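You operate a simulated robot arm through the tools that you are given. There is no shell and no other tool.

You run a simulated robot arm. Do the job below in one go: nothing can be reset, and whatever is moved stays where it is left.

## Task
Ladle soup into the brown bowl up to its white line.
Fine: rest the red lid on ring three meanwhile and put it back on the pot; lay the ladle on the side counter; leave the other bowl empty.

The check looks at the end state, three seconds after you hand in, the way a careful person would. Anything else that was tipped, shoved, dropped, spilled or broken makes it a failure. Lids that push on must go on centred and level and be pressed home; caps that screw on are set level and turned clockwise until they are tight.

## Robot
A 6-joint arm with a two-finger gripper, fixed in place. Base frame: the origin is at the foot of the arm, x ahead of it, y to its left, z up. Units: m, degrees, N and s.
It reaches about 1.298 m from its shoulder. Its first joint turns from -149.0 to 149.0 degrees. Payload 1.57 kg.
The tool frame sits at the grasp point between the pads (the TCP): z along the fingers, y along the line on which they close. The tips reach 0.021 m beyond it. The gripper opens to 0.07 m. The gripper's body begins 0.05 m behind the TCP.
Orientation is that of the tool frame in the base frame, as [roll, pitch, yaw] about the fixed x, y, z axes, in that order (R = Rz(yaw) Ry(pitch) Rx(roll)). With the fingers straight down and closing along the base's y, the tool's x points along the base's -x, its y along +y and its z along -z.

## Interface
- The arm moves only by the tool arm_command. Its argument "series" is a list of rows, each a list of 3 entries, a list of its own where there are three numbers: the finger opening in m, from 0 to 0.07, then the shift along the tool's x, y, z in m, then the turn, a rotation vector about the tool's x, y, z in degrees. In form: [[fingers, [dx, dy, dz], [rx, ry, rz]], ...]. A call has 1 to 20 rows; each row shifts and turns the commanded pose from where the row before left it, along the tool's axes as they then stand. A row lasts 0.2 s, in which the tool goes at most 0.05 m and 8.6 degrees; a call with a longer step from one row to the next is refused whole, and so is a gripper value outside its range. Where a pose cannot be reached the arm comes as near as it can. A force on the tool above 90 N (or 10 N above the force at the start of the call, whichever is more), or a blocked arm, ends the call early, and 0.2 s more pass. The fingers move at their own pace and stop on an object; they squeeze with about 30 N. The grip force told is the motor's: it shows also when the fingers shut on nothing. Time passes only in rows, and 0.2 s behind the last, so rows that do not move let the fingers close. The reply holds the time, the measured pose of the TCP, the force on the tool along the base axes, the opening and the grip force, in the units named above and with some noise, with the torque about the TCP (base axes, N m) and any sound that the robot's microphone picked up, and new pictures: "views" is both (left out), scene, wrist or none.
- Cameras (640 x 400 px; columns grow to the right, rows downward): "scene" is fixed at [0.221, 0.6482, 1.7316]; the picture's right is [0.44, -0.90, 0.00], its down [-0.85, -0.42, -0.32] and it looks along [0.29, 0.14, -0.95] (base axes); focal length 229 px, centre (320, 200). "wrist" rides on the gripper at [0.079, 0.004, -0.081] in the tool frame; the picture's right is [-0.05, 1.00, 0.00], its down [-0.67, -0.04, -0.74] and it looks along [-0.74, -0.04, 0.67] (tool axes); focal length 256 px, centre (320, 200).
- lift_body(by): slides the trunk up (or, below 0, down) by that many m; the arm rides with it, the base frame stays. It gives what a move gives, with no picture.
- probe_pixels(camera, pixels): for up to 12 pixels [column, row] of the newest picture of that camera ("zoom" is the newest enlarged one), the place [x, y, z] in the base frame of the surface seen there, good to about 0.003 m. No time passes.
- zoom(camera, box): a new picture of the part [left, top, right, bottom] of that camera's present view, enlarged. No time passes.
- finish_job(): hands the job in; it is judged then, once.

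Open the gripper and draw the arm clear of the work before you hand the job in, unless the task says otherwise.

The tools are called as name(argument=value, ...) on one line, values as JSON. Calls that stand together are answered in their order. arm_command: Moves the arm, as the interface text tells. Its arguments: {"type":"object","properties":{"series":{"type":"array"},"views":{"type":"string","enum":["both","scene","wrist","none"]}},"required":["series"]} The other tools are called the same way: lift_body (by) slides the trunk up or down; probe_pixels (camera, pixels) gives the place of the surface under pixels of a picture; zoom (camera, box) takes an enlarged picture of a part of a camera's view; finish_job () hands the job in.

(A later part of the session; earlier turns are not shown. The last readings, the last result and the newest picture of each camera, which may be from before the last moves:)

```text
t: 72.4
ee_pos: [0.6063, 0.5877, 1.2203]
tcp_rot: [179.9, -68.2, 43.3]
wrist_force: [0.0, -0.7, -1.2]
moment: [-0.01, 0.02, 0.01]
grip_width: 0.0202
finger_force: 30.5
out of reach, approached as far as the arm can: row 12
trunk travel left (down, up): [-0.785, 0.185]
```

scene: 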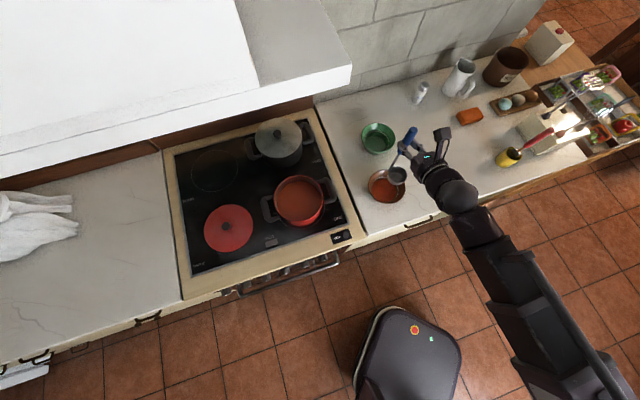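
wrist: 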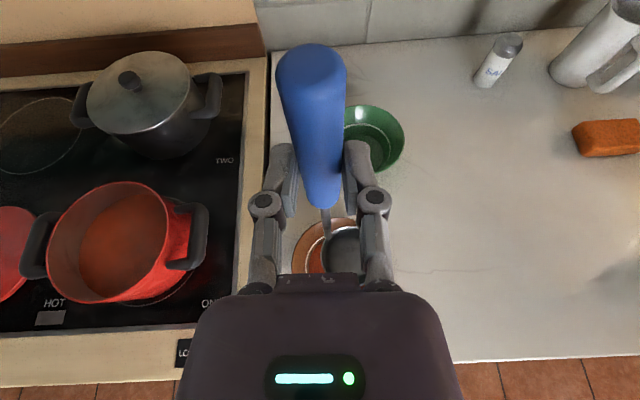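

The ladle is upright and empty over the bowl, at the expected pose. I'll swing back along the arc to the pot.

arm_command(series=[[0.0, [0.00296, -0.0315, 0.0074], [1.885, 0, -0.753]], [0.0, [0.00296, -0.0315, 0.0074], [1.885, 0, -0.753]], [0.0, [0.00296, -0.0315, 0.0074], [1.885, 0, -0.753]], [0.0, [0.00296, -0.0315, 0.0074], [1.885, 0, -0.753]], [0.0, [0.00296, -0.0315, 0.0074], [1.885, 0, -0.753]], [0.0, [0.00296, -0.0315, 0.0074], [1.885, 0, -0.753]], [0.0, [0.00296, -0.0315, 0.0074], [1.885, 0, -0.753]], [0.0, [0.00296, -0.0315, 0.0074], [1.885, 0, -0.753]], [0.0, [0.00296, -0.0315, 0.0074], [1.885, 0, -0.753]], [0.0, [0.00296, -0.0315, 0.0074], [1.885, 0, -0.753]], [0.0, [0, 0, 0], [0, 0, 0]]])

zoom(camera="wrist", box=[240, 190, 440, 310])

```text
t: 74.8
ee_pos: [0.4056, 0.8411, 1.2214]
tcp_rot: [-179.5, -68.2, 63.2]
wrist_force: [-0.2, 0.4, -1.3]
moment: [0.03, 0.04, -0.01]
grip_width: 0.0199
finger_force: 30.5
trunk travel left (down, up): [-0.785, 0.185]
```

scene: 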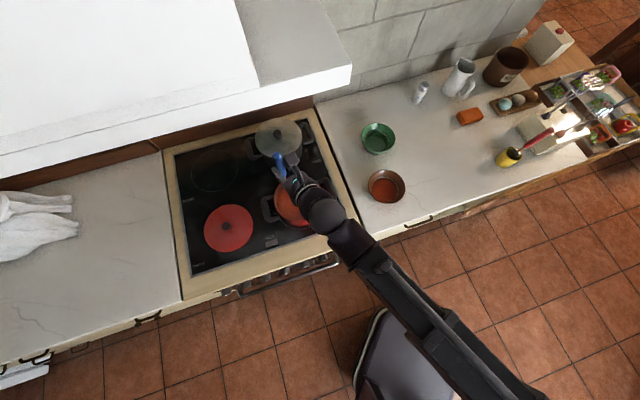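
wrist: 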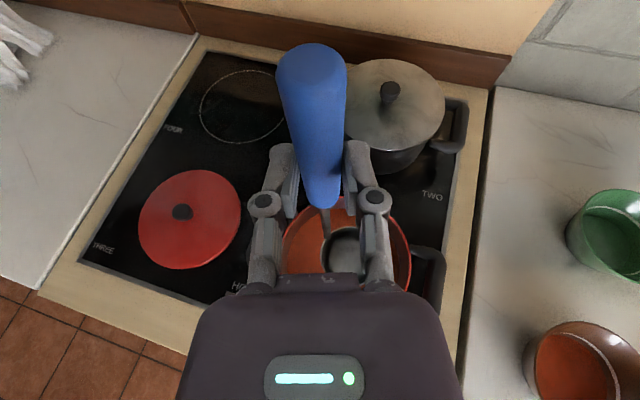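

```text
3.20 times, centred on (340, 250) of wrist
```

zoom: 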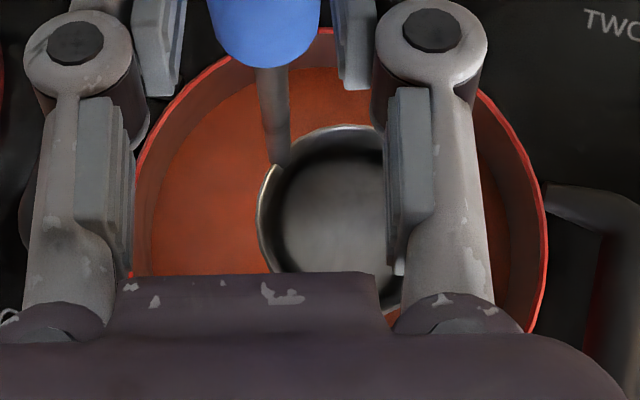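

The cup is over the pot again. I'll dip about 6 mm deeper than last time, since the soup level has dropped slightly.

lift_body(by=-0.1)

lift_body(by=-0.006)

arm_command(series=[[0.0, [0, 0, 0], [0, 0, 0]]], views="wrist")

zoom(camera="wrist", box=[260, 190, 440, 300])

```text
t: 76.2
ee_pos: [0.405, 0.842, 1.1198]
tcp_rot: [-179.7, -68.2, 63.2]
wrist_force: [0.7, 0.1, -1.1]
moment: [0.0, 0.0, 0.03]
grip_width: 0.0202
finger_force: 30.1
trunk travel left (down, up): [-0.685, 0.285]
```

```text
t: 76.7
ee_pos: [0.4049, 0.8418, 1.1139]
tcp_rot: [-179.7, -68.2, 63.3]
wrist_force: [-0.3, 0.3, -1.6]
moment: [-0.02, 0.01, 0.03]
grip_width: 0.0199
finger_force: 30.4
trunk travel left (down, up): [-0.679, 0.291]
```

```text
t: 77.1
ee_pos: [0.4056, 0.8423, 1.1154]
tcp_rot: [-179.6, -68.2, 63.2]
wrist_force: [-0.7, 0.9, -0.6]
moment: [0.03, 0.01, -0.03]
grip_width: 0.0199
finger_force: 29.9
trunk travel left (down, up): [-0.679, 0.291]
```

wrist: 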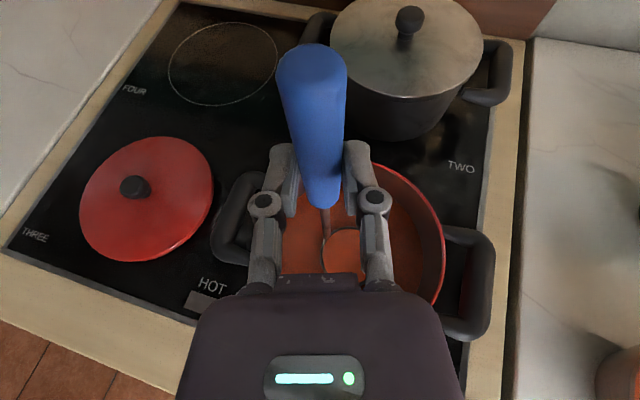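

```text
3.56 times, centred on (350, 245) of wrist
```

zoom: 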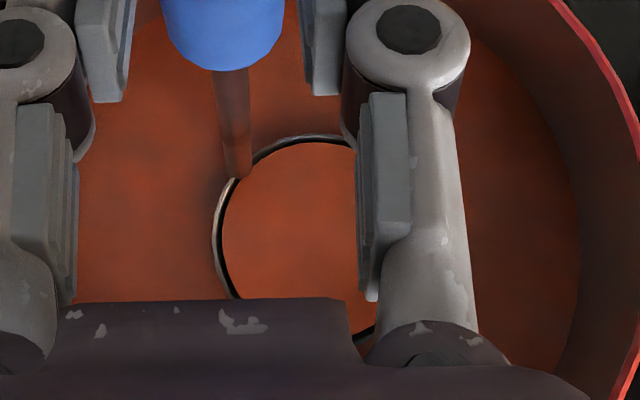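

The cup is full again. I'll raise it above the soup and tip about 20° and back to leave roughly 80%, then look at the level in the cup.

lift_body(by=0.05)

arm_command(series=[[0.0, [0, 0, 0], [0, 0, 5]], [0.0, [0, 0, 0], [0, 0, 5]], [0.0, [0, 0, 0], [0, 0, 5]], [0.0, [0, 0, 0], [0, 0, 4]], [0.0, [0, 0, 0], [0, 0, 0]], [0.0, [0, 0, 0], [0, 0, -5]], [0.0, [0, 0, 0], [0, 0, -5]], [0.0, [0, 0, 0], [0, 0, -5]], [0.0, [0, 0, 0], [0, 0, -4]], [0.0, [0, 0, 0], [0, 0, 0]]], views="wrist")

zoom(camera="wrist", box=[260, 190, 440, 300])

probe_pixels(camera="wrist", pixels=[[345, 235], [345, 240], [345, 245], [340, 250], [350, 262], [345, 255], [335, 245], [340, 260]])

```text
t: 78.0
ee_pos: [0.4054, 0.8426, 1.1631]
tcp_rot: [-179.6, -68.3, 63.1]
wrist_force: [-0.6, -0.3, -0.6]
moment: [0.02, 0.01, -0.01]
grip_width: 0.02
finger_force: 30.7
trunk travel left (down, up): [-0.729, 0.241]
```

```text
t: 80.2
ee_pos: [0.4068, 0.8424, 1.1647]
tcp_rot: [-179.8, -68.1, 63.3]
wrist_force: [0.4, -0.4, -0.6]
moment: [0.03, 0.0, -0.02]
grip_width: 0.02
finger_force: 30.3
trunk travel left (down, up): [-0.729, 0.241]
```

wrist: 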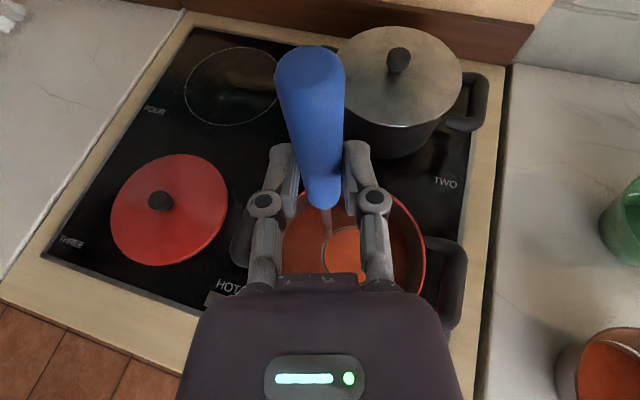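

```text
3.56 times, centred on (350, 245) of wrist
```

zoom: 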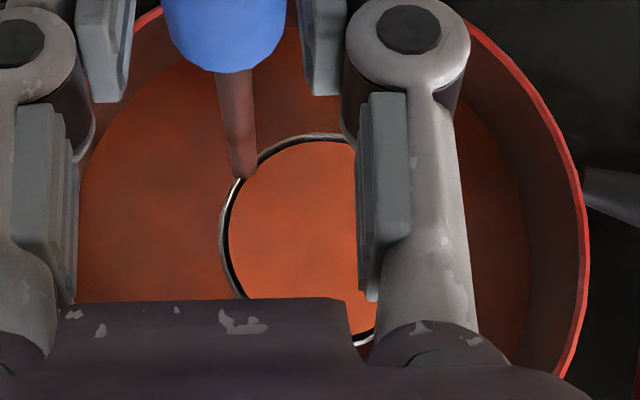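

```text
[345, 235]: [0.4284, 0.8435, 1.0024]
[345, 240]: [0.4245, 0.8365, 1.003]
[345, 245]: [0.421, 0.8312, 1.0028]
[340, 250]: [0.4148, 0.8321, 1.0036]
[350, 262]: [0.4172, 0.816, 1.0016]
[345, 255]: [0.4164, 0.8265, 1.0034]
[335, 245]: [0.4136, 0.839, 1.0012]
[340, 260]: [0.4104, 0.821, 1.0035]
```

The cup's level still reads 0.162 m below the TCP, the same as before, so the 19° tip removed little. I'll carry it over and pour in small steps while watching the bowl level, returning any surplus to the pot.

lift_body(by=0.057)

arm_command(series=[[0.0, [0, 0, 0], [0, 0, 0]], [0.0, [-0.0009, 0.008, -0.0023], [-0.48, 0, 0.19]], [0.0, [-0.0018, 0.0156, -0.00455], [-0.956, 0, 0.382]], [0.0, [-0.0018, 0.0156, -0.00455], [-0.956, 0, 0.382]], [0.0, [-0.0018, 0.0156, -0.00455], [-0.956, 0, 0.382]], [0.0, [-0.0018, 0.0156, -0.00455], [-0.956, 0, 0.382]], [0.0, [-0.0018, 0.0156, -0.00455], [-0.956, 0, 0.382]], [0.0, [-0.0018, 0.0156, -0.00455], [-0.956, 0, 0.382]], [0.0, [-0.0018, 0.0156, -0.00455], [-0.956, 0, 0.382]], [0.0, [-0.0018, 0.0156, -0.00455], [-0.956, 0, 0.382]], [0.0, [-0.0018, 0.0156, -0.00455], [-0.956, 0, 0.382]], [0.0, [-0.0016, 0.0155, -0.0043], [-0.956, 0, 0.382]], [0.0, [-0.0016, 0.0154, -0.0039], [-0.956, 0, 0.382]], [0.0, [-0.0016, 0.0154, -0.0039], [-0.956, 0, 0.382]], [0.0, [-0.0016, 0.0154, -0.0039], [-0.956, 0, 0.382]], [0.0, [-0.0016, 0.0154, -0.0039], [-0.956, 0, 0.382]], [0.0, [-0.0016, 0.0154, -0.0039], [-0.956, 0, 0.382]], [0.0, [-0.0016, 0.0154, -0.0039], [-0.956, 0, 0.382]], [0.0, [-0.0016, 0.0154, -0.0039], [-0.956, 0, 0.382]], [0.0, [-0.0009, 0.008, -0.0023], [-0.48, 0, 0.19]]])

```text
t: 81.2
ee_pos: [0.4065, 0.8418, 1.2216]
tcp_rot: [-179.5, -68.2, 63.2]
wrist_force: [-0.6, 0.4, -1.5]
moment: [0.05, -0.04, -0.02]
grip_width: 0.02
finger_force: 30.0
trunk travel left (down, up): [-0.786, 0.184]
```

```text
t: 85.4
ee_pos: [0.5876, 0.6139, 1.2212]
tcp_rot: [-179.9, -68.1, 44.9]
wrist_force: [-0.4, -0.3, -1.2]
moment: [-0.02, 0.02, -0.01]
grip_width: 0.0198
finger_force: 29.8
trunk travel left (down, up): [-0.786, 0.184]
```

scene: 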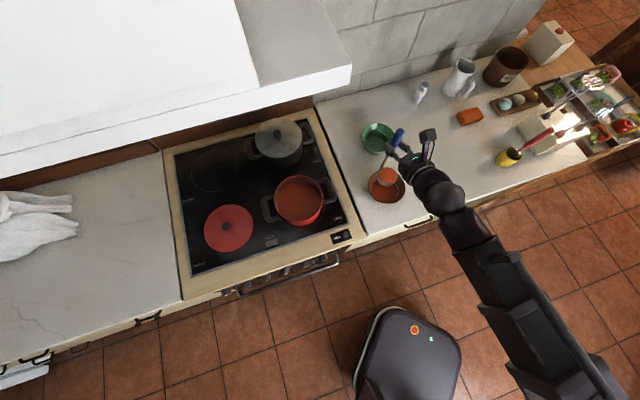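
wrist: 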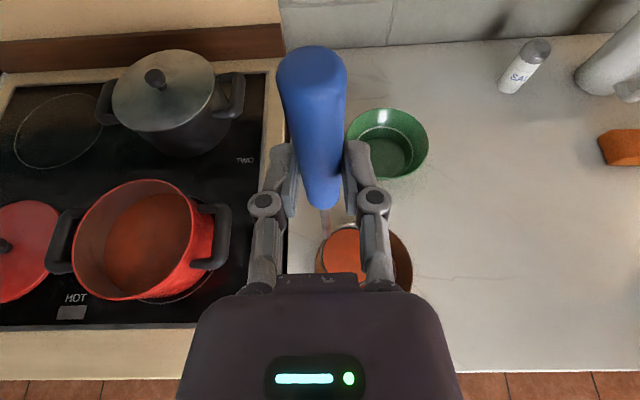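

Nearly there; 31 mm to go. I'll finish the approach, lower to TCP 1.18 and tip to 15°, then check.

arm_command(series=[[0.0, [-0.0009, 0.0102, -0.0022], [-0.53, 0, 0.21]], [0.0, [-0.0009, 0.0102, -0.0022], [-0.53, 0, 0.21]], [0.0, [-0.0009, 0.0102, -0.0022], [-0.53, 0, 0.21]], [0.0, [0, 0, 0], [0, 0, 0]]], views="none")

lift_body(by=-0.04)

arm_command(series=[[0.0, [0, 0, 0], [0, 0, 5]], [0.0, [0, 0, 0], [0, 0, 5]], [0.0, [0, 0, 0], [0, 0, 5]], [0.0, [0.0031, 0.0133, -0.0012], [0, 0, 5]], [0.0, [0, 0, 0], [0, 0, 0]]])

zoom(camera="scene", box=[360, 150, 430, 210])

```text
t: 86.4
ee_pos: [0.6032, 0.5868, 1.2212]
tcp_rot: [-179.9, -68.0, 43.1]
wrist_force: [-0.2, 0.0, -0.3]
moment: [0.02, 0.05, 0.0]
grip_width: 0.02
finger_force: 30.4
trunk travel left (down, up): [-0.786, 0.184]
```

```text
t: 87.2
ee_pos: [0.6021, 0.5871, 1.1812]
tcp_rot: [-179.8, -68.1, 43.1]
wrist_force: [0.8, -0.1, -0.6]
moment: [0.01, 0.01, 0.02]
grip_width: 0.0197
finger_force: 30.0
trunk travel left (down, up): [-0.746, 0.224]
```

```text
t: 88.5
ee_pos: [0.6116, 0.5757, 1.182]
tcp_rot: [-139.5, -60.5, -1.2]
wrist_force: [-0.1, 0.2, -1.8]
moment: [-0.05, -0.02, 0.03]
grip_width: 0.0198
finger_force: 30.3
trunk travel left (down, up): [-0.746, 0.224]
```

scene: 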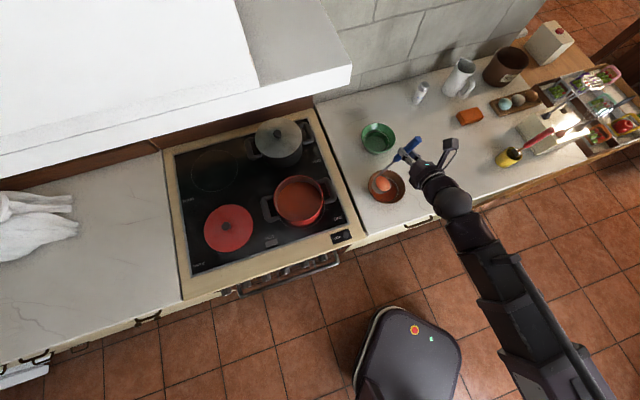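
wrist: 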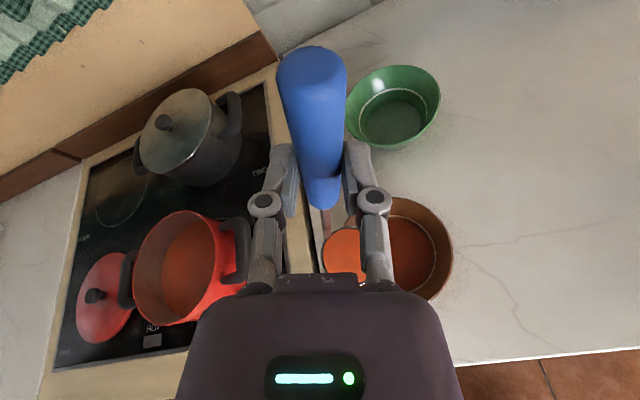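

```text
6.67 times, centred on (395, 180) of scene
```

zoom: 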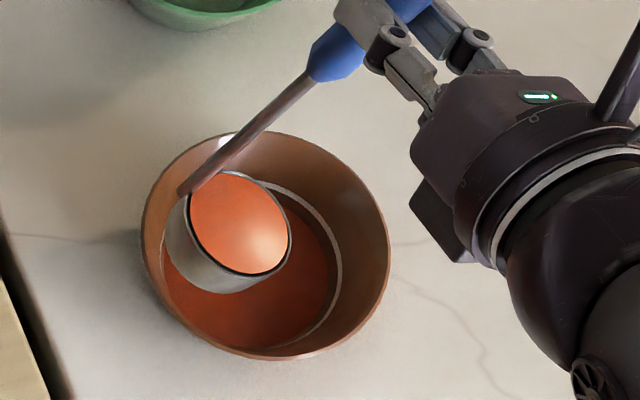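

At 20° the cup still looks nearly full. I'll probe the bowl level at visible soup pixels.

probe_pixels(camera="scene", pixels=[[384, 197], [390, 195], [394, 190], [395, 186], [380, 196], [388, 197]])

arm_command(series=[[0.0, [0.0042, 0.013, -0.0012], [0, 0, 5]], [0.0, [0, 0, 0], [0, 0, 0]]])

probe_pixels(camera="scene", pixels=[[384, 197], [390, 195], [394, 190], [395, 186], [380, 196], [388, 197]])

zoom(camera="scene", box=[360, 150, 430, 210])

```text
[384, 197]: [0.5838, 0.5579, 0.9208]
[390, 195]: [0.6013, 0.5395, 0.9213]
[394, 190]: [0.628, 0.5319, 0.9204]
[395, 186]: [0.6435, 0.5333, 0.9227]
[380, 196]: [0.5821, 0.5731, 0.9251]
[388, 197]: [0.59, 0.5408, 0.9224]
```

```text
t: 89.0
ee_pos: [0.6192, 0.5646, 1.1812]
tcp_rot: [-133.5, -57.1, -8.2]
wrist_force: [0.0, -1.0, -1.8]
moment: [0.01, -0.04, 0.04]
grip_width: 0.0199
finger_force: 29.8
trunk travel left (down, up): [-0.746, 0.224]
```

scene: 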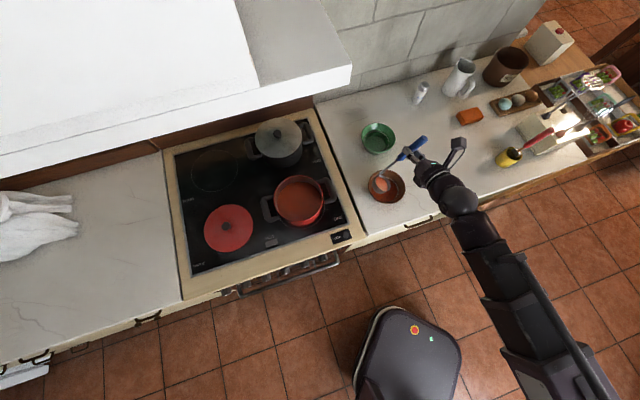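
wrist: 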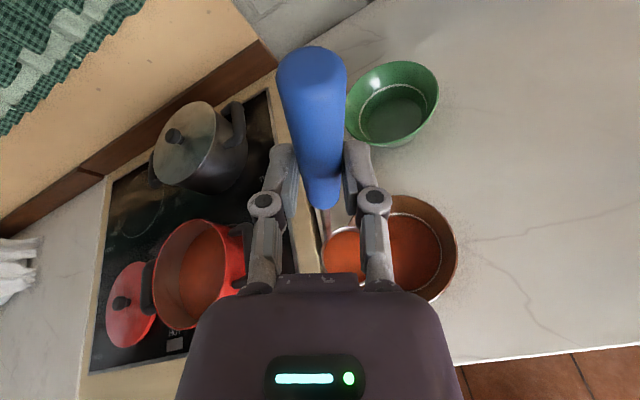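

```text
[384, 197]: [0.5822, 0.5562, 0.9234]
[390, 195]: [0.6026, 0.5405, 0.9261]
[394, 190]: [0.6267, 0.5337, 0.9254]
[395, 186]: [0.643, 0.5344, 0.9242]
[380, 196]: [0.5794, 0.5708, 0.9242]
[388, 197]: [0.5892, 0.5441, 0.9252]
```

```text
6.67 times, centred on (395, 180) of scene
```

zoom: 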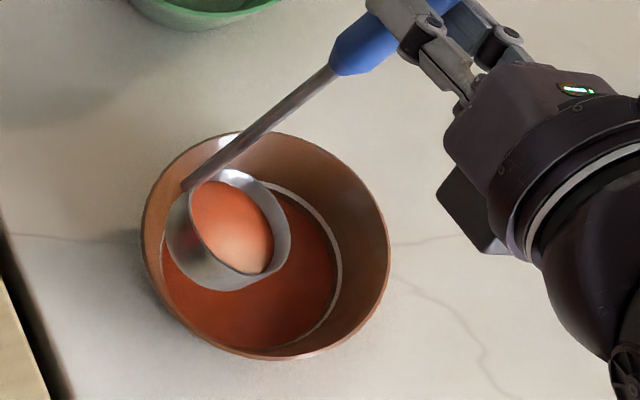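

Tipping to 25° raised the bowl level to about 0.9248. I'll wait a moment at this tilt to see whether it is still flowing.

arm_command(series=[[0.0, [0, 0, 0], [0, 0, 0]], [0.0, [0, 0, 0], [0, 0, 0]], [0.0, [0, 0, 0], [0, 0, 0]]], views="scene")

probe_pixels(camera="scene", pixels=[[384, 197], [390, 195], [394, 190], [395, 186], [380, 196], [388, 197], [386, 198], [392, 193], [393, 188], [387, 195]])

zoom(camera="scene", box=[360, 163, 416, 209])

```text
t: 89.8
ee_pos: [0.6187, 0.5672, 1.1815]
tcp_rot: [-133.5, -57.1, -8.1]
wrist_force: [0.1, -0.2, -0.6]
moment: [-0.04, -0.04, 0.0]
grip_width: 0.0198
finger_force: 29.8
trunk travel left (down, up): [-0.746, 0.224]
```

scene: 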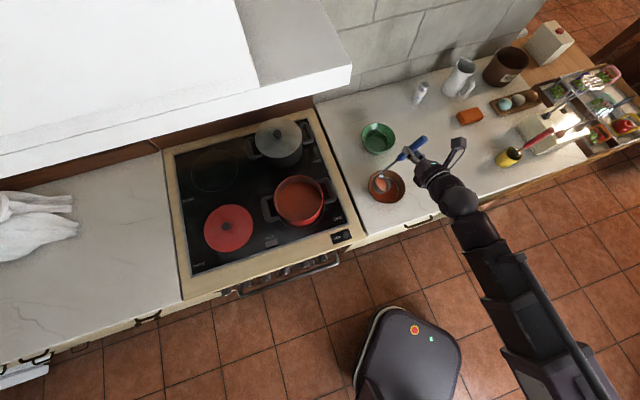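

```text
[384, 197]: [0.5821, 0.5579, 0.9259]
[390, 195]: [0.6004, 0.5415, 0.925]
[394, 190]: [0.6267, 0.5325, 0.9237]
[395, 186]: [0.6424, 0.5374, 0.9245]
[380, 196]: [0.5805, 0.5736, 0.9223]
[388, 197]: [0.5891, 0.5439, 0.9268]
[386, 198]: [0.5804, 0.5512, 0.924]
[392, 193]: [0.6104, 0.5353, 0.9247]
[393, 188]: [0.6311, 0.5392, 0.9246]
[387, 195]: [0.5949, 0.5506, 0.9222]
```

```text
8.70 times, centred on (388, 186) of scene
```

zoom: 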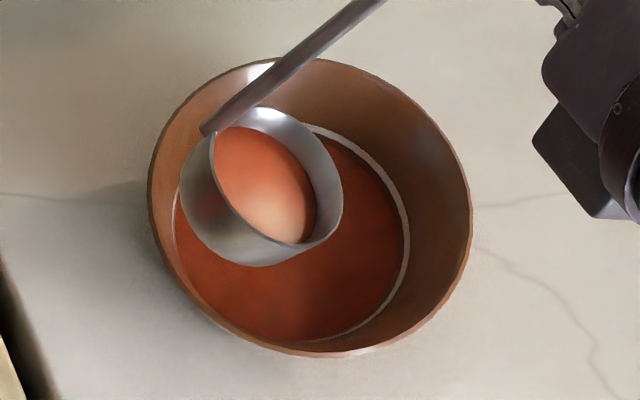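

The flow has stopped at about 0.9244. I'll zoom in on the right side of the bowl to judge the gap to the white line.

zoom(camera="scene", box=[388, 174, 412, 204])

probe_pixels(camera="zoom", pixels=[[320, 100], [330, 130], [345, 160], [350, 200], [340, 240], [310, 290]])

```text
13.33 times, centred on (400, 189) of scene
```

zoom: 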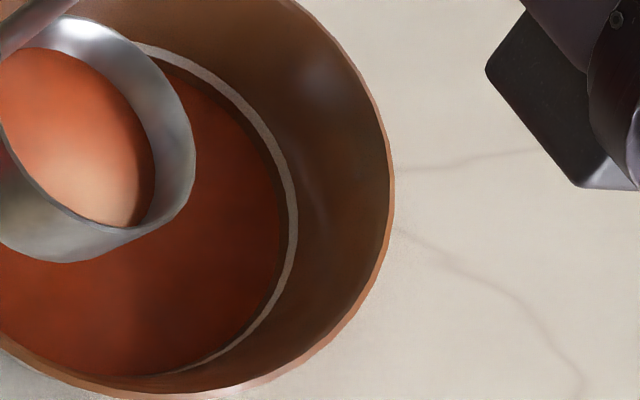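

```text
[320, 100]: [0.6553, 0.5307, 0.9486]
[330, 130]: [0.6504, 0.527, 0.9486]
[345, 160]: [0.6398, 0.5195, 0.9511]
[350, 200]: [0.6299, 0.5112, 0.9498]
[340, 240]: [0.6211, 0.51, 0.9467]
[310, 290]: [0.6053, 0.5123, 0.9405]
```

The soup edge is now close beneath the line, with a thin dark gap. I'll probe on the white line and on the soup beside it.

probe_pixels(camera="zoom", pixels=[[291, 190], [281, 155], [255, 112], [291, 225], [278, 275], [240, 333], [270, 190], [255, 150], [265, 240], [240, 290], [220, 230], [200, 300]])

```text
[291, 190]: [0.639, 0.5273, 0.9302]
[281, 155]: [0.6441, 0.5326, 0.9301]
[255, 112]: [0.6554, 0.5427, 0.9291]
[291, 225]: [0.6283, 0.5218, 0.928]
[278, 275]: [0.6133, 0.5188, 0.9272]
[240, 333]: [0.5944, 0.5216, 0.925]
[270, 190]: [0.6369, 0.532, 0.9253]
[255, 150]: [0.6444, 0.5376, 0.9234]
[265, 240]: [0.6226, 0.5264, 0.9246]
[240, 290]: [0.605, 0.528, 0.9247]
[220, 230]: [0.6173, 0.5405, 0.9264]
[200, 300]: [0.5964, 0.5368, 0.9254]
```

The line averages about 0.9285 and the soup about 0.9248, a gap of roughly 3.5 mm. I'll tip 2° further and measure.

arm_command(series=[[0.0, [0.0022, 0.005, -0.0005], [0, 0, 2]], [0.0, [0, 0, 0], [0, 0, 0]], [0.0, [0, 0, 0], [0, 0, 0]]], views="scene")

zoom(camera="scene", box=[388, 174, 412, 204])

probe_pixels(camera="zoom", pixels=[[270, 190], [260, 160], [265, 240], [240, 290], [220, 230], [200, 300], [250, 210], [230, 270], [180, 330], [150, 300], [100, 320], [230, 190]])

```text
t: 90.7
ee_pos: [0.6216, 0.5597, 1.1817]
tcp_rot: [-131.5, -55.7, -10.6]
wrist_force: [0.1, -0.3, -0.6]
moment: [-0.04, -0.03, -0.01]
grip_width: 0.0201
finger_force: 30.0
trunk travel left (down, up): [-0.746, 0.224]
```

scene: 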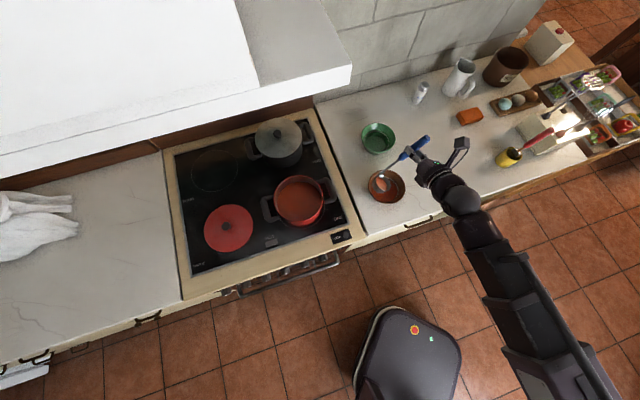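

```text
13.33 times, centred on (400, 189) of scene
```

zoom: 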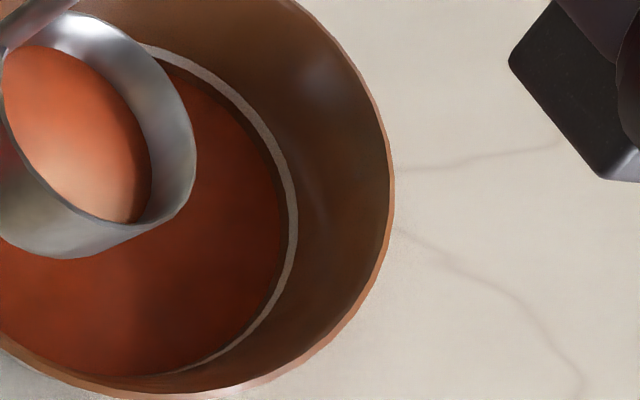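

```text
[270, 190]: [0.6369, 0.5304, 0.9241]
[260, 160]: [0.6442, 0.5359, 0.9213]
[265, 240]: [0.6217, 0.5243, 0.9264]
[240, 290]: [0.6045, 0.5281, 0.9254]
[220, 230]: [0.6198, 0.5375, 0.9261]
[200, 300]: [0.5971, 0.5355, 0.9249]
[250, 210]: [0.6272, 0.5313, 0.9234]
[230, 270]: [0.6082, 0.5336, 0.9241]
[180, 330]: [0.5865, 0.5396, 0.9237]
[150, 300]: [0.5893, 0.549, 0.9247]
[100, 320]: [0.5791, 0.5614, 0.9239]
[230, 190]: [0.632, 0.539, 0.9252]
```

Another 2° gave no change (0.9244), as the surface in the cup now has freeboard. I'll tip in further 2.5° steps, checking each time.

arm_command(series=[[0.0, [0.0025, 0.005, -0.0005], [0, 0, 2.5]], [0.0, [0, 0, 0], [0, 0, 0]], [0.0, [0, 0, 0], [0, 0, 0]]], views="scene")

zoom(camera="scene", box=[388, 174, 412, 204])

probe_pixels(camera="zoom", pixels=[[270, 190], [260, 160], [265, 240], [240, 290], [220, 230], [200, 300], [250, 210], [230, 270], [180, 330], [150, 300], [100, 320], [230, 190]])

```text
t: 91.5
ee_pos: [0.6263, 0.5578, 1.1812]
tcp_rot: [-129.2, -53.8, -13.4]
wrist_force: [-0.8, 0.1, -0.3]
moment: [-0.03, -0.07, -0.01]
grip_width: 0.0199
finger_force: 30.4
trunk travel left (down, up): [-0.746, 0.224]
```

scene: 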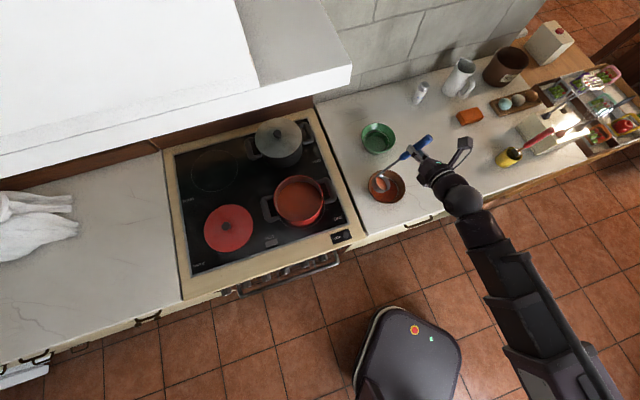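

```text
13.33 times, centred on (400, 189) of scene
```

zoom: 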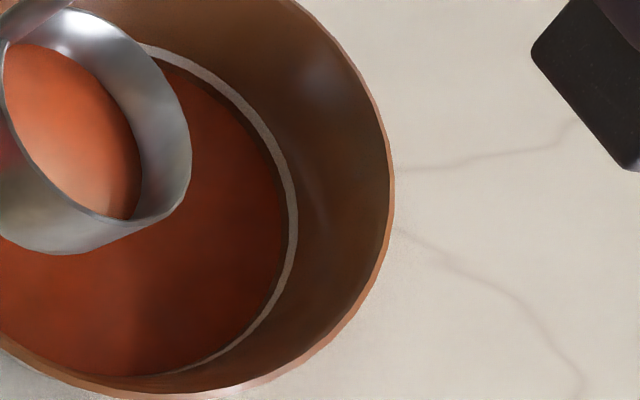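

```text
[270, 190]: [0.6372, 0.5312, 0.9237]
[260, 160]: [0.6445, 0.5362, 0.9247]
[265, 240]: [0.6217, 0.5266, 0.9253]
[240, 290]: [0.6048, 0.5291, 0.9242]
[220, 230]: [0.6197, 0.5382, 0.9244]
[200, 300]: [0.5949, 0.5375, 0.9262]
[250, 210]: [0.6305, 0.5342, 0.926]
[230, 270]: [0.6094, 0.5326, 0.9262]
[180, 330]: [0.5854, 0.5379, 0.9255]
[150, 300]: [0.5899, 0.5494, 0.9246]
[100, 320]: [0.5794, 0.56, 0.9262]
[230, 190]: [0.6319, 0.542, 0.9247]
```

The level is creeping up to about 0.9251. I'll zoom tightly on the soup edge against the line at the right side of the bowl.

zoom(camera="scene", box=[396, 182, 406, 196])

probe_pixels(camera="zoom", pixels=[[300, 200], [310, 200], [320, 200], [330, 200], [340, 200], [350, 200], [360, 200], [380, 200]])

```text
16.00 times, centred on (401, 189) of scene
```

zoom: 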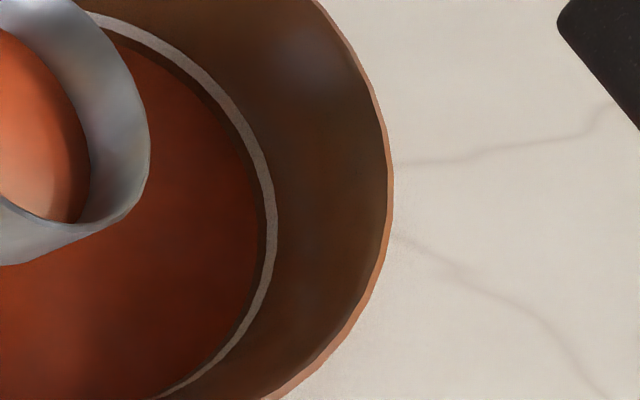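

```text
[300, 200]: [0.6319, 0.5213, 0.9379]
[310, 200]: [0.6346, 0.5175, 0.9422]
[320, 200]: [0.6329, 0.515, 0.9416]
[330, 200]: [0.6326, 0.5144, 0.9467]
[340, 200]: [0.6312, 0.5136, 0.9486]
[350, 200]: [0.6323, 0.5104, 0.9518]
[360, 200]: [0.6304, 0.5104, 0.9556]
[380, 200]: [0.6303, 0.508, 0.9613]
```

At row 200 of this zoom the soup edge is at column 258 and the line spans 262–278, so about 3 mm of level remains. I'll tip another 3°.

arm_command(series=[[0.0, [0.003, 0.006, -0.001], [0, 0, 3]], [0.0, [0, 0, 0], [0, 0, 0]], [0.0, [0, 0, 0], [0, 0, 0]]], views="scene")

zoom(camera="scene", box=[396, 182, 406, 196])

```text
t: 92.2
ee_pos: [0.6299, 0.5502, 1.1809]
tcp_rot: [-126.8, -51.4, -16.4]
wrist_force: [0.3, 0.5, -0.7]
moment: [-0.03, -0.04, -0.04]
grip_width: 0.0199
finger_force: 30.0
trunk travel left (down, up): [-0.746, 0.224]
```

scene: 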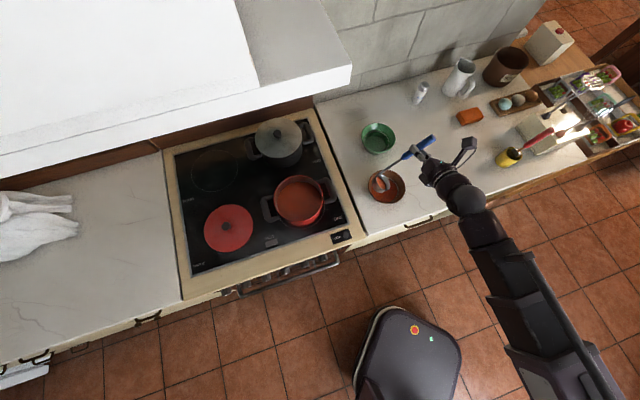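

```text
16.00 times, centred on (401, 189) of scene
```

zoom: 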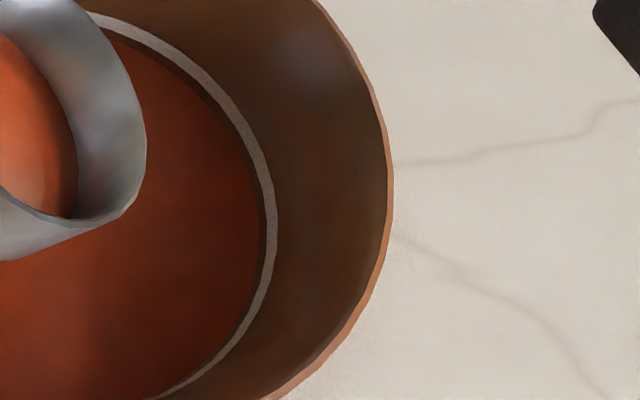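

The edge moved only to about 260, a slow rise. I'll tip 4° more.

arm_command(series=[[0.0, [0.0035, 0.0062, -0.0013], [0, 0, 2]], [0.0, [0.0018, 0.003, -0.0006], [0, 0, 2]], [0.0, [0, 0, 0], [0, 0, 0]], [0.0, [0, 0, 0], [0, 0, 0]]], views="scene")

zoom(camera="scene", box=[396, 182, 406, 196])

zoom(camera="scene", box=[360, 150, 430, 210])

```text
t: 93.2
ee_pos: [0.636, 0.5412, 1.1823]
tcp_rot: [-124.0, -48.3, -20.0]
wrist_force: [-0.4, -0.8, -0.8]
moment: [-0.02, -0.02, 0.01]
grip_width: 0.0199
finger_force: 30.5
trunk travel left (down, up): [-0.746, 0.224]
```

scene: 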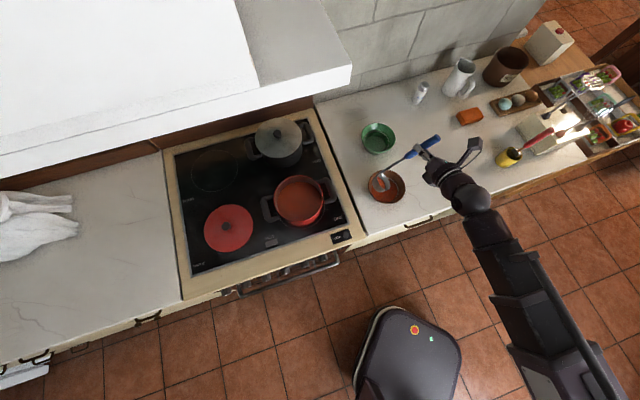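

```text
16.00 times, centred on (401, 189) of scene
```

zoom: 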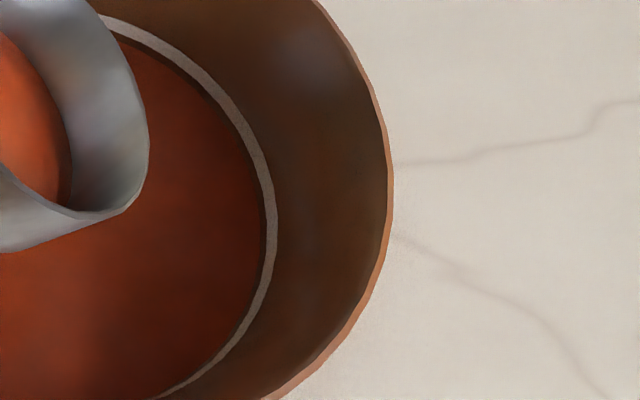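

```text
6.67 times, centred on (395, 180) of scene
```

zoom: 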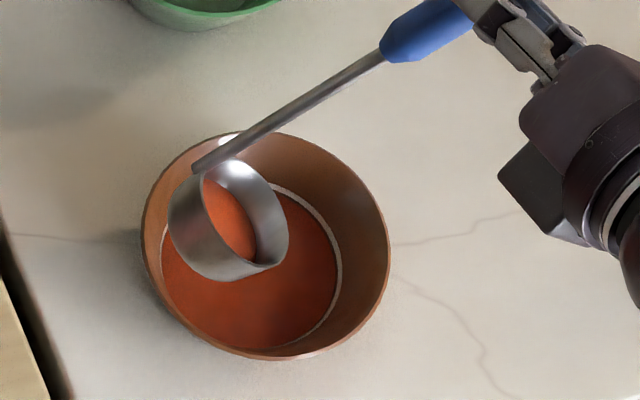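

The soup edge is now at about 262, just reaching the line's lower edge. I'll tip 4° more toward the line's middle (270).

arm_command(series=[[0.0, [0.0035, 0.0055, -0.0012], [0, 0, 2]], [0.0, [0.0022, 0.003, -0.0006], [0, 0, 2]], [0.0, [0, 0, 0], [0, 0, 0]], [0.0, [0, 0, 0], [0, 0, 0]]], views="scene")

zoom(camera="scene", box=[396, 182, 406, 196])

probe_pixels(camera="scene", pixels=[[384, 197], [390, 195], [394, 190], [395, 186], [388, 197], [386, 198], [392, 193], [393, 188], [387, 195], [391, 191], [397, 187], [396, 190]])

```text
t: 94.2
ee_pos: [0.6425, 0.5333, 1.1828]
tcp_rot: [-121.6, -44.8, -23.2]
wrist_force: [-0.3, -0.8, -1.5]
moment: [-0.05, -0.02, 0.0]
grip_width: 0.02
finger_force: 29.7
trunk travel left (down, up): [-0.746, 0.224]
```

scene: 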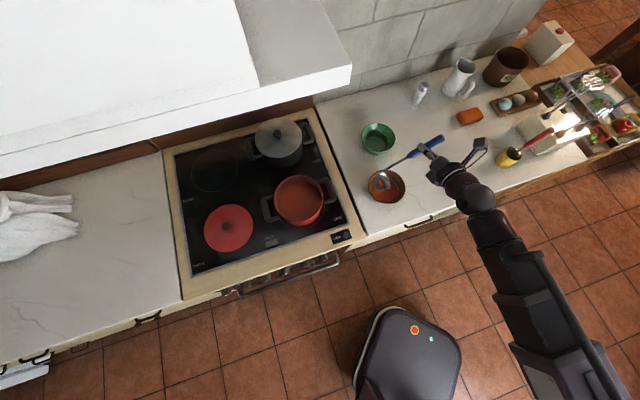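

```text
16.00 times, centred on (401, 189) of scene
```

zoom: 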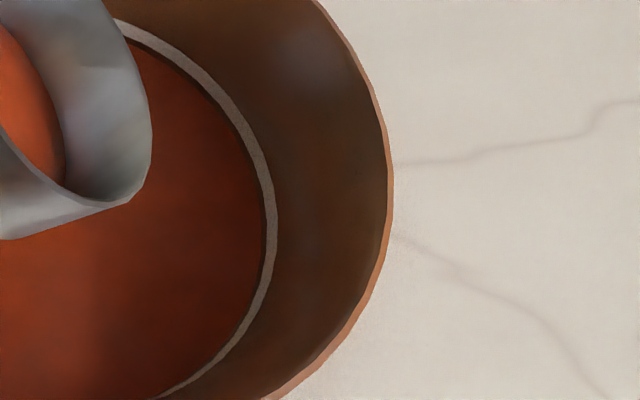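

```text
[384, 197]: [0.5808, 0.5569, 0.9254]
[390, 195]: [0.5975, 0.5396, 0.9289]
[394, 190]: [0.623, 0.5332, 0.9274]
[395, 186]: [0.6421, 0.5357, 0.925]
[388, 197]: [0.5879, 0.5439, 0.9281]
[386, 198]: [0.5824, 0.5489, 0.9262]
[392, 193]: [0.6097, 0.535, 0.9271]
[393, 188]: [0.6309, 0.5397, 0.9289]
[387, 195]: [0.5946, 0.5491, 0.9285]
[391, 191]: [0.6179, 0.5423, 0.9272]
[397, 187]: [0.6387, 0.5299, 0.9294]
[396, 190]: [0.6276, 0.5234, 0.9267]
```

The soup averages about 0.9274 against the line at about 0.9288. I'll tip another 4°, since each such step adds about 1 mm.

arm_command(series=[[0.0, [0.0038, 0.005, -0.0014], [0, 0, 2]], [0.0, [0.0024, 0.0028, -0.0008], [0, 0, 2]], [0.0, [0, 0, 0], [0, 0, 0]], [0.0, [0, 0, 0], [0, 0, 0]]], views="scene")

zoom(camera="scene", box=[396, 182, 406, 196])

probe_pixels(camera="scene", pixels=[[384, 197], [390, 195], [394, 190], [395, 186], [388, 197], [386, 198], [392, 193], [393, 188], [387, 195], [391, 191], [397, 187], [396, 190]])

```text
t: 95.2
ee_pos: [0.6463, 0.5242, 1.1813]
tcp_rot: [-119.7, -41.4, -26.1]
wrist_force: [-0.1, 0.3, 0.5]
moment: [-0.03, -0.03, -0.03]
grip_width: 0.0199
finger_force: 30.1
trunk travel left (down, up): [-0.746, 0.224]
```

scene: 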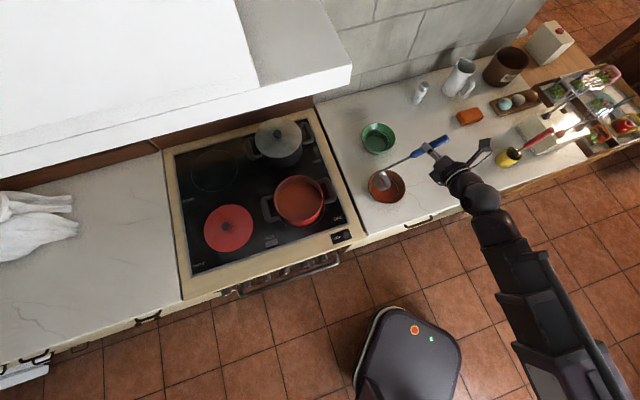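

```text
16.00 times, centred on (401, 189) of scene
```

zoom: 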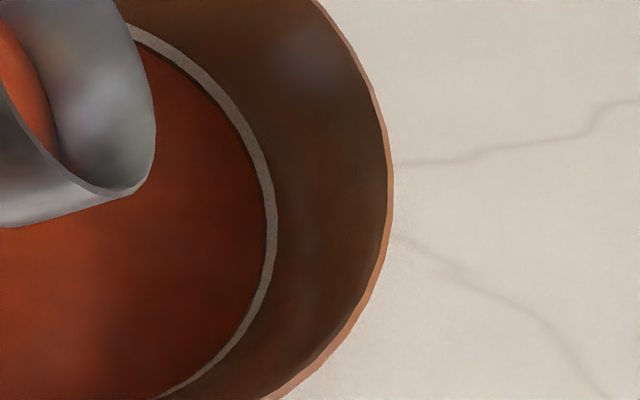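

```text
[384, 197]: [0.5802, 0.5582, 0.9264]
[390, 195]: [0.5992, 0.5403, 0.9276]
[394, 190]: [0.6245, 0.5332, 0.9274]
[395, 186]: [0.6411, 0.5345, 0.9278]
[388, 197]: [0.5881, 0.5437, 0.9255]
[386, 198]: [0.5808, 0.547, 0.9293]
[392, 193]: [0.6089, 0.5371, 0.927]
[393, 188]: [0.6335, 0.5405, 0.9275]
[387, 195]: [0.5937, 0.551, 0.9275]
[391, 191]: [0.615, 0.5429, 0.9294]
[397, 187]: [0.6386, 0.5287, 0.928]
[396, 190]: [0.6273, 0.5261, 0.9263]
```

The average is 0.9275, with a sliver of dark gap left under the line. I'll tip 5° more.

arm_command(series=[[0.0, [0.004, 0.0048, -0.0016], [0, 0, 2.5]], [0.0, [0.003, 0.0032, -0.001], [0, 0, 2.5]], [0.0, [0, 0, 0], [0, 0, 0]], [0.0, [0, 0, 0], [0, 0, 0]]], views="scene")

zoom(camera="scene", box=[396, 182, 406, 196])

probe_pixels(camera="scene", pixels=[[384, 197], [390, 195], [394, 190], [395, 186], [388, 197], [386, 198], [392, 193], [393, 188], [387, 195], [391, 191], [397, 187], [396, 190]])

```text
t: 96.2
ee_pos: [0.6518, 0.5151, 1.1814]
tcp_rot: [-117.7, -37.1, -29.0]
wrist_force: [0.3, 0.0, -0.6]
moment: [-0.09, -0.04, -0.01]
grip_width: 0.0202
finger_force: 30.1
trunk travel left (down, up): [-0.746, 0.224]
```

scene: 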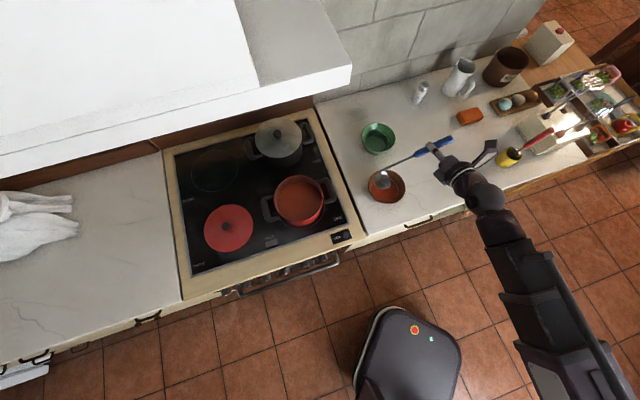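

```text
16.00 times, centred on (401, 189) of scene
```

zoom: 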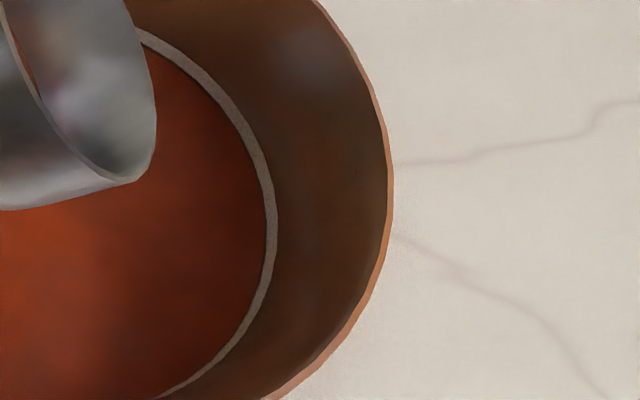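

```text
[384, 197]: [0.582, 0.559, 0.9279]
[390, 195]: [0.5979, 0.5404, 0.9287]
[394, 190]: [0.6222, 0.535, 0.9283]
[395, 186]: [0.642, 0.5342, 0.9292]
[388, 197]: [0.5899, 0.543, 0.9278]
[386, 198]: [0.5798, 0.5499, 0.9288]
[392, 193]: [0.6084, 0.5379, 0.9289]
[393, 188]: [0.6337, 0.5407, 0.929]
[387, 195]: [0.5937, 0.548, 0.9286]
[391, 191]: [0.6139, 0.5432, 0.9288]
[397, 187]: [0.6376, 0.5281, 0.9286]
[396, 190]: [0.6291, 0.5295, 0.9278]
```

The soup now meets the line's lower edge all round (0.9285). One small 3° step should bring it onto the middle of the line.

arm_command(series=[[0.0, [0.004, 0.0036, -0.0015], [0, 0, 3]], [0.0, [0, 0, 0], [0, 0, 0]], [0.0, [0, 0, 0], [0, 0, 0]]], views="scene")

zoom(camera="scene", box=[396, 182, 406, 196])

probe_pixels(camera="scene", pixels=[[384, 197], [390, 195], [394, 190], [395, 186], [388, 197], [386, 198], [392, 193], [393, 188], [387, 195], [391, 191], [397, 187], [396, 190]])

```text
t: 97.0
ee_pos: [0.655, 0.5097, 1.1828]
tcp_rot: [-116.7, -34.3, -30.9]
wrist_force: [-0.1, 0.5, -0.8]
moment: [-0.08, -0.06, 0.0]
grip_width: 0.0201
finger_force: 29.2
trunk travel left (down, up): [-0.746, 0.224]
```

scene: 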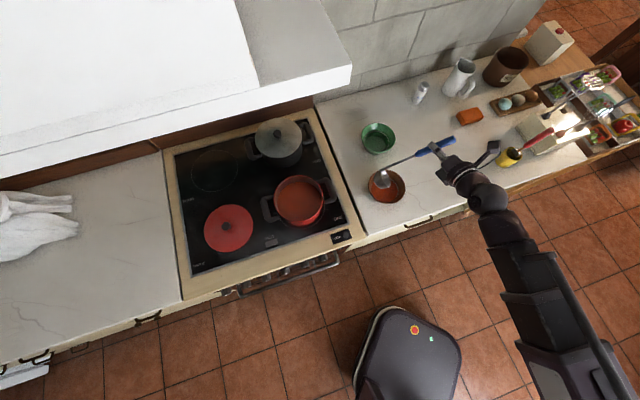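

```text
16.00 times, centred on (401, 189) of scene
```

zoom: 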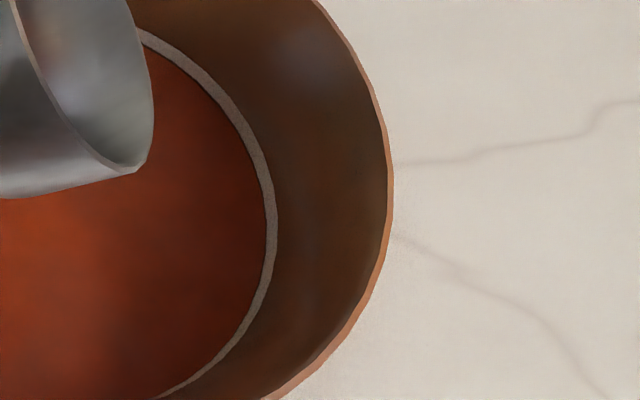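

```text
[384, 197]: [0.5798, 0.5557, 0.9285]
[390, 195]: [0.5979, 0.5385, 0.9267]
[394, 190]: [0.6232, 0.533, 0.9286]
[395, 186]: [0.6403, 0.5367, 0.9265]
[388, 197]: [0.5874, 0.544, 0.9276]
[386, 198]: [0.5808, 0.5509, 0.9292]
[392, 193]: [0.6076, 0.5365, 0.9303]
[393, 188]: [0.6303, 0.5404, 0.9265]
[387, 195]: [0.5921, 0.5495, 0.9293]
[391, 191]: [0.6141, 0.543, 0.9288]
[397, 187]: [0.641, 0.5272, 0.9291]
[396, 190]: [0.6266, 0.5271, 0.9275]
```

The edge is at about 265, still the line's lower half. I'll tip one more 4° for about another millimetre.

arm_command(series=[[0.0, [0.0038, 0.0032, -0.0014], [0, 0, 2]], [0.0, [0.0028, 0.0023, -0.001], [0, 0, 2]], [0.0, [0, 0, 0], [0, 0, 0]], [0.0, [0, 0, 0], [0, 0, 0]]], views="both")

zoom(camera="scene", box=[396, 182, 406, 196])

probe_pixels(camera="scene", pixels=[[384, 197], [390, 195], [394, 190], [395, 186], [388, 197], [386, 198], [392, 193], [393, 188], [387, 195], [391, 191], [397, 187], [396, 190]])

zoom(camera="wrist", box=[260, 170, 500, 310])

```text
t: 98.0
ee_pos: [0.6598, 0.5018, 1.1813]
tcp_rot: [-115.6, -30.8, -33.0]
wrist_force: [-0.3, 0.6, 0.0]
moment: [-0.07, -0.1, -0.01]
grip_width: 0.0199
finger_force: 30.1
trunk travel left (down, up): [-0.746, 0.224]
```

scene: 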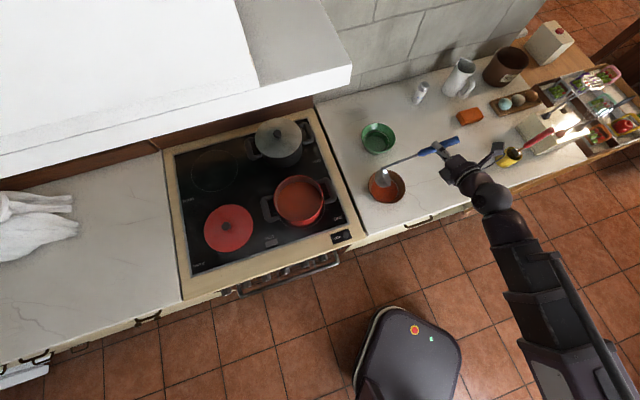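
wrist: 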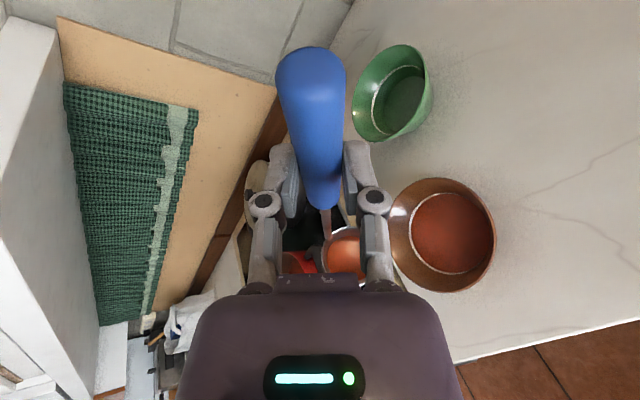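

```text
16.00 times, centred on (401, 189) of scene
```

zoom: 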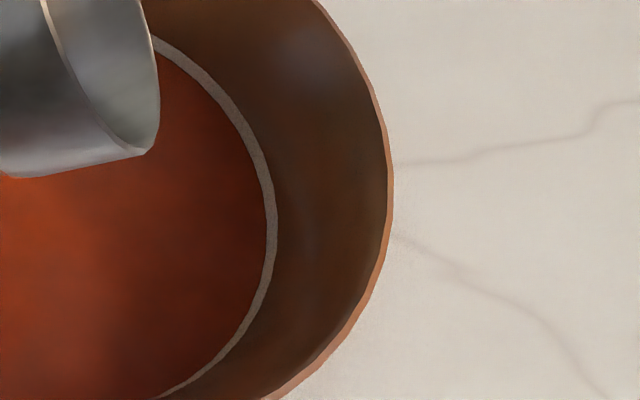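

```text
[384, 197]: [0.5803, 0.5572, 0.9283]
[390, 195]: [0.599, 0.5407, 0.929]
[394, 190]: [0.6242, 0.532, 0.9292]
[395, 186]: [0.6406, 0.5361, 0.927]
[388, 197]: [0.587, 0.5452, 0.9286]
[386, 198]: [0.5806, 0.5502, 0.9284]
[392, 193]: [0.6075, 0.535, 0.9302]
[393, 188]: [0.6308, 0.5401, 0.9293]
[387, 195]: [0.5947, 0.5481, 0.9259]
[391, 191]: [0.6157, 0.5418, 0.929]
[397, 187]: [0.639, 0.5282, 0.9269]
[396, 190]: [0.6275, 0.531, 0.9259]
```

```text
2.67 times, centred on (380, 240) of wrist
```

zoom: 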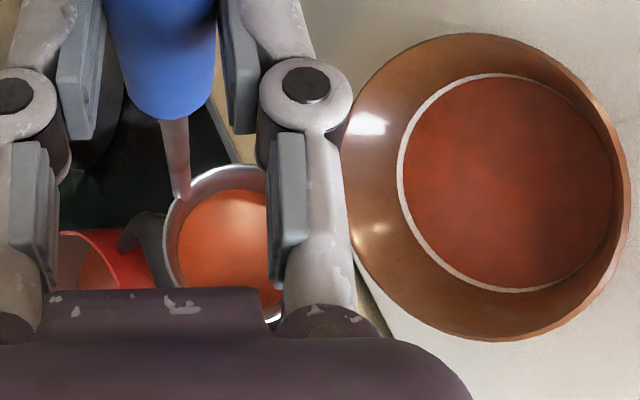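

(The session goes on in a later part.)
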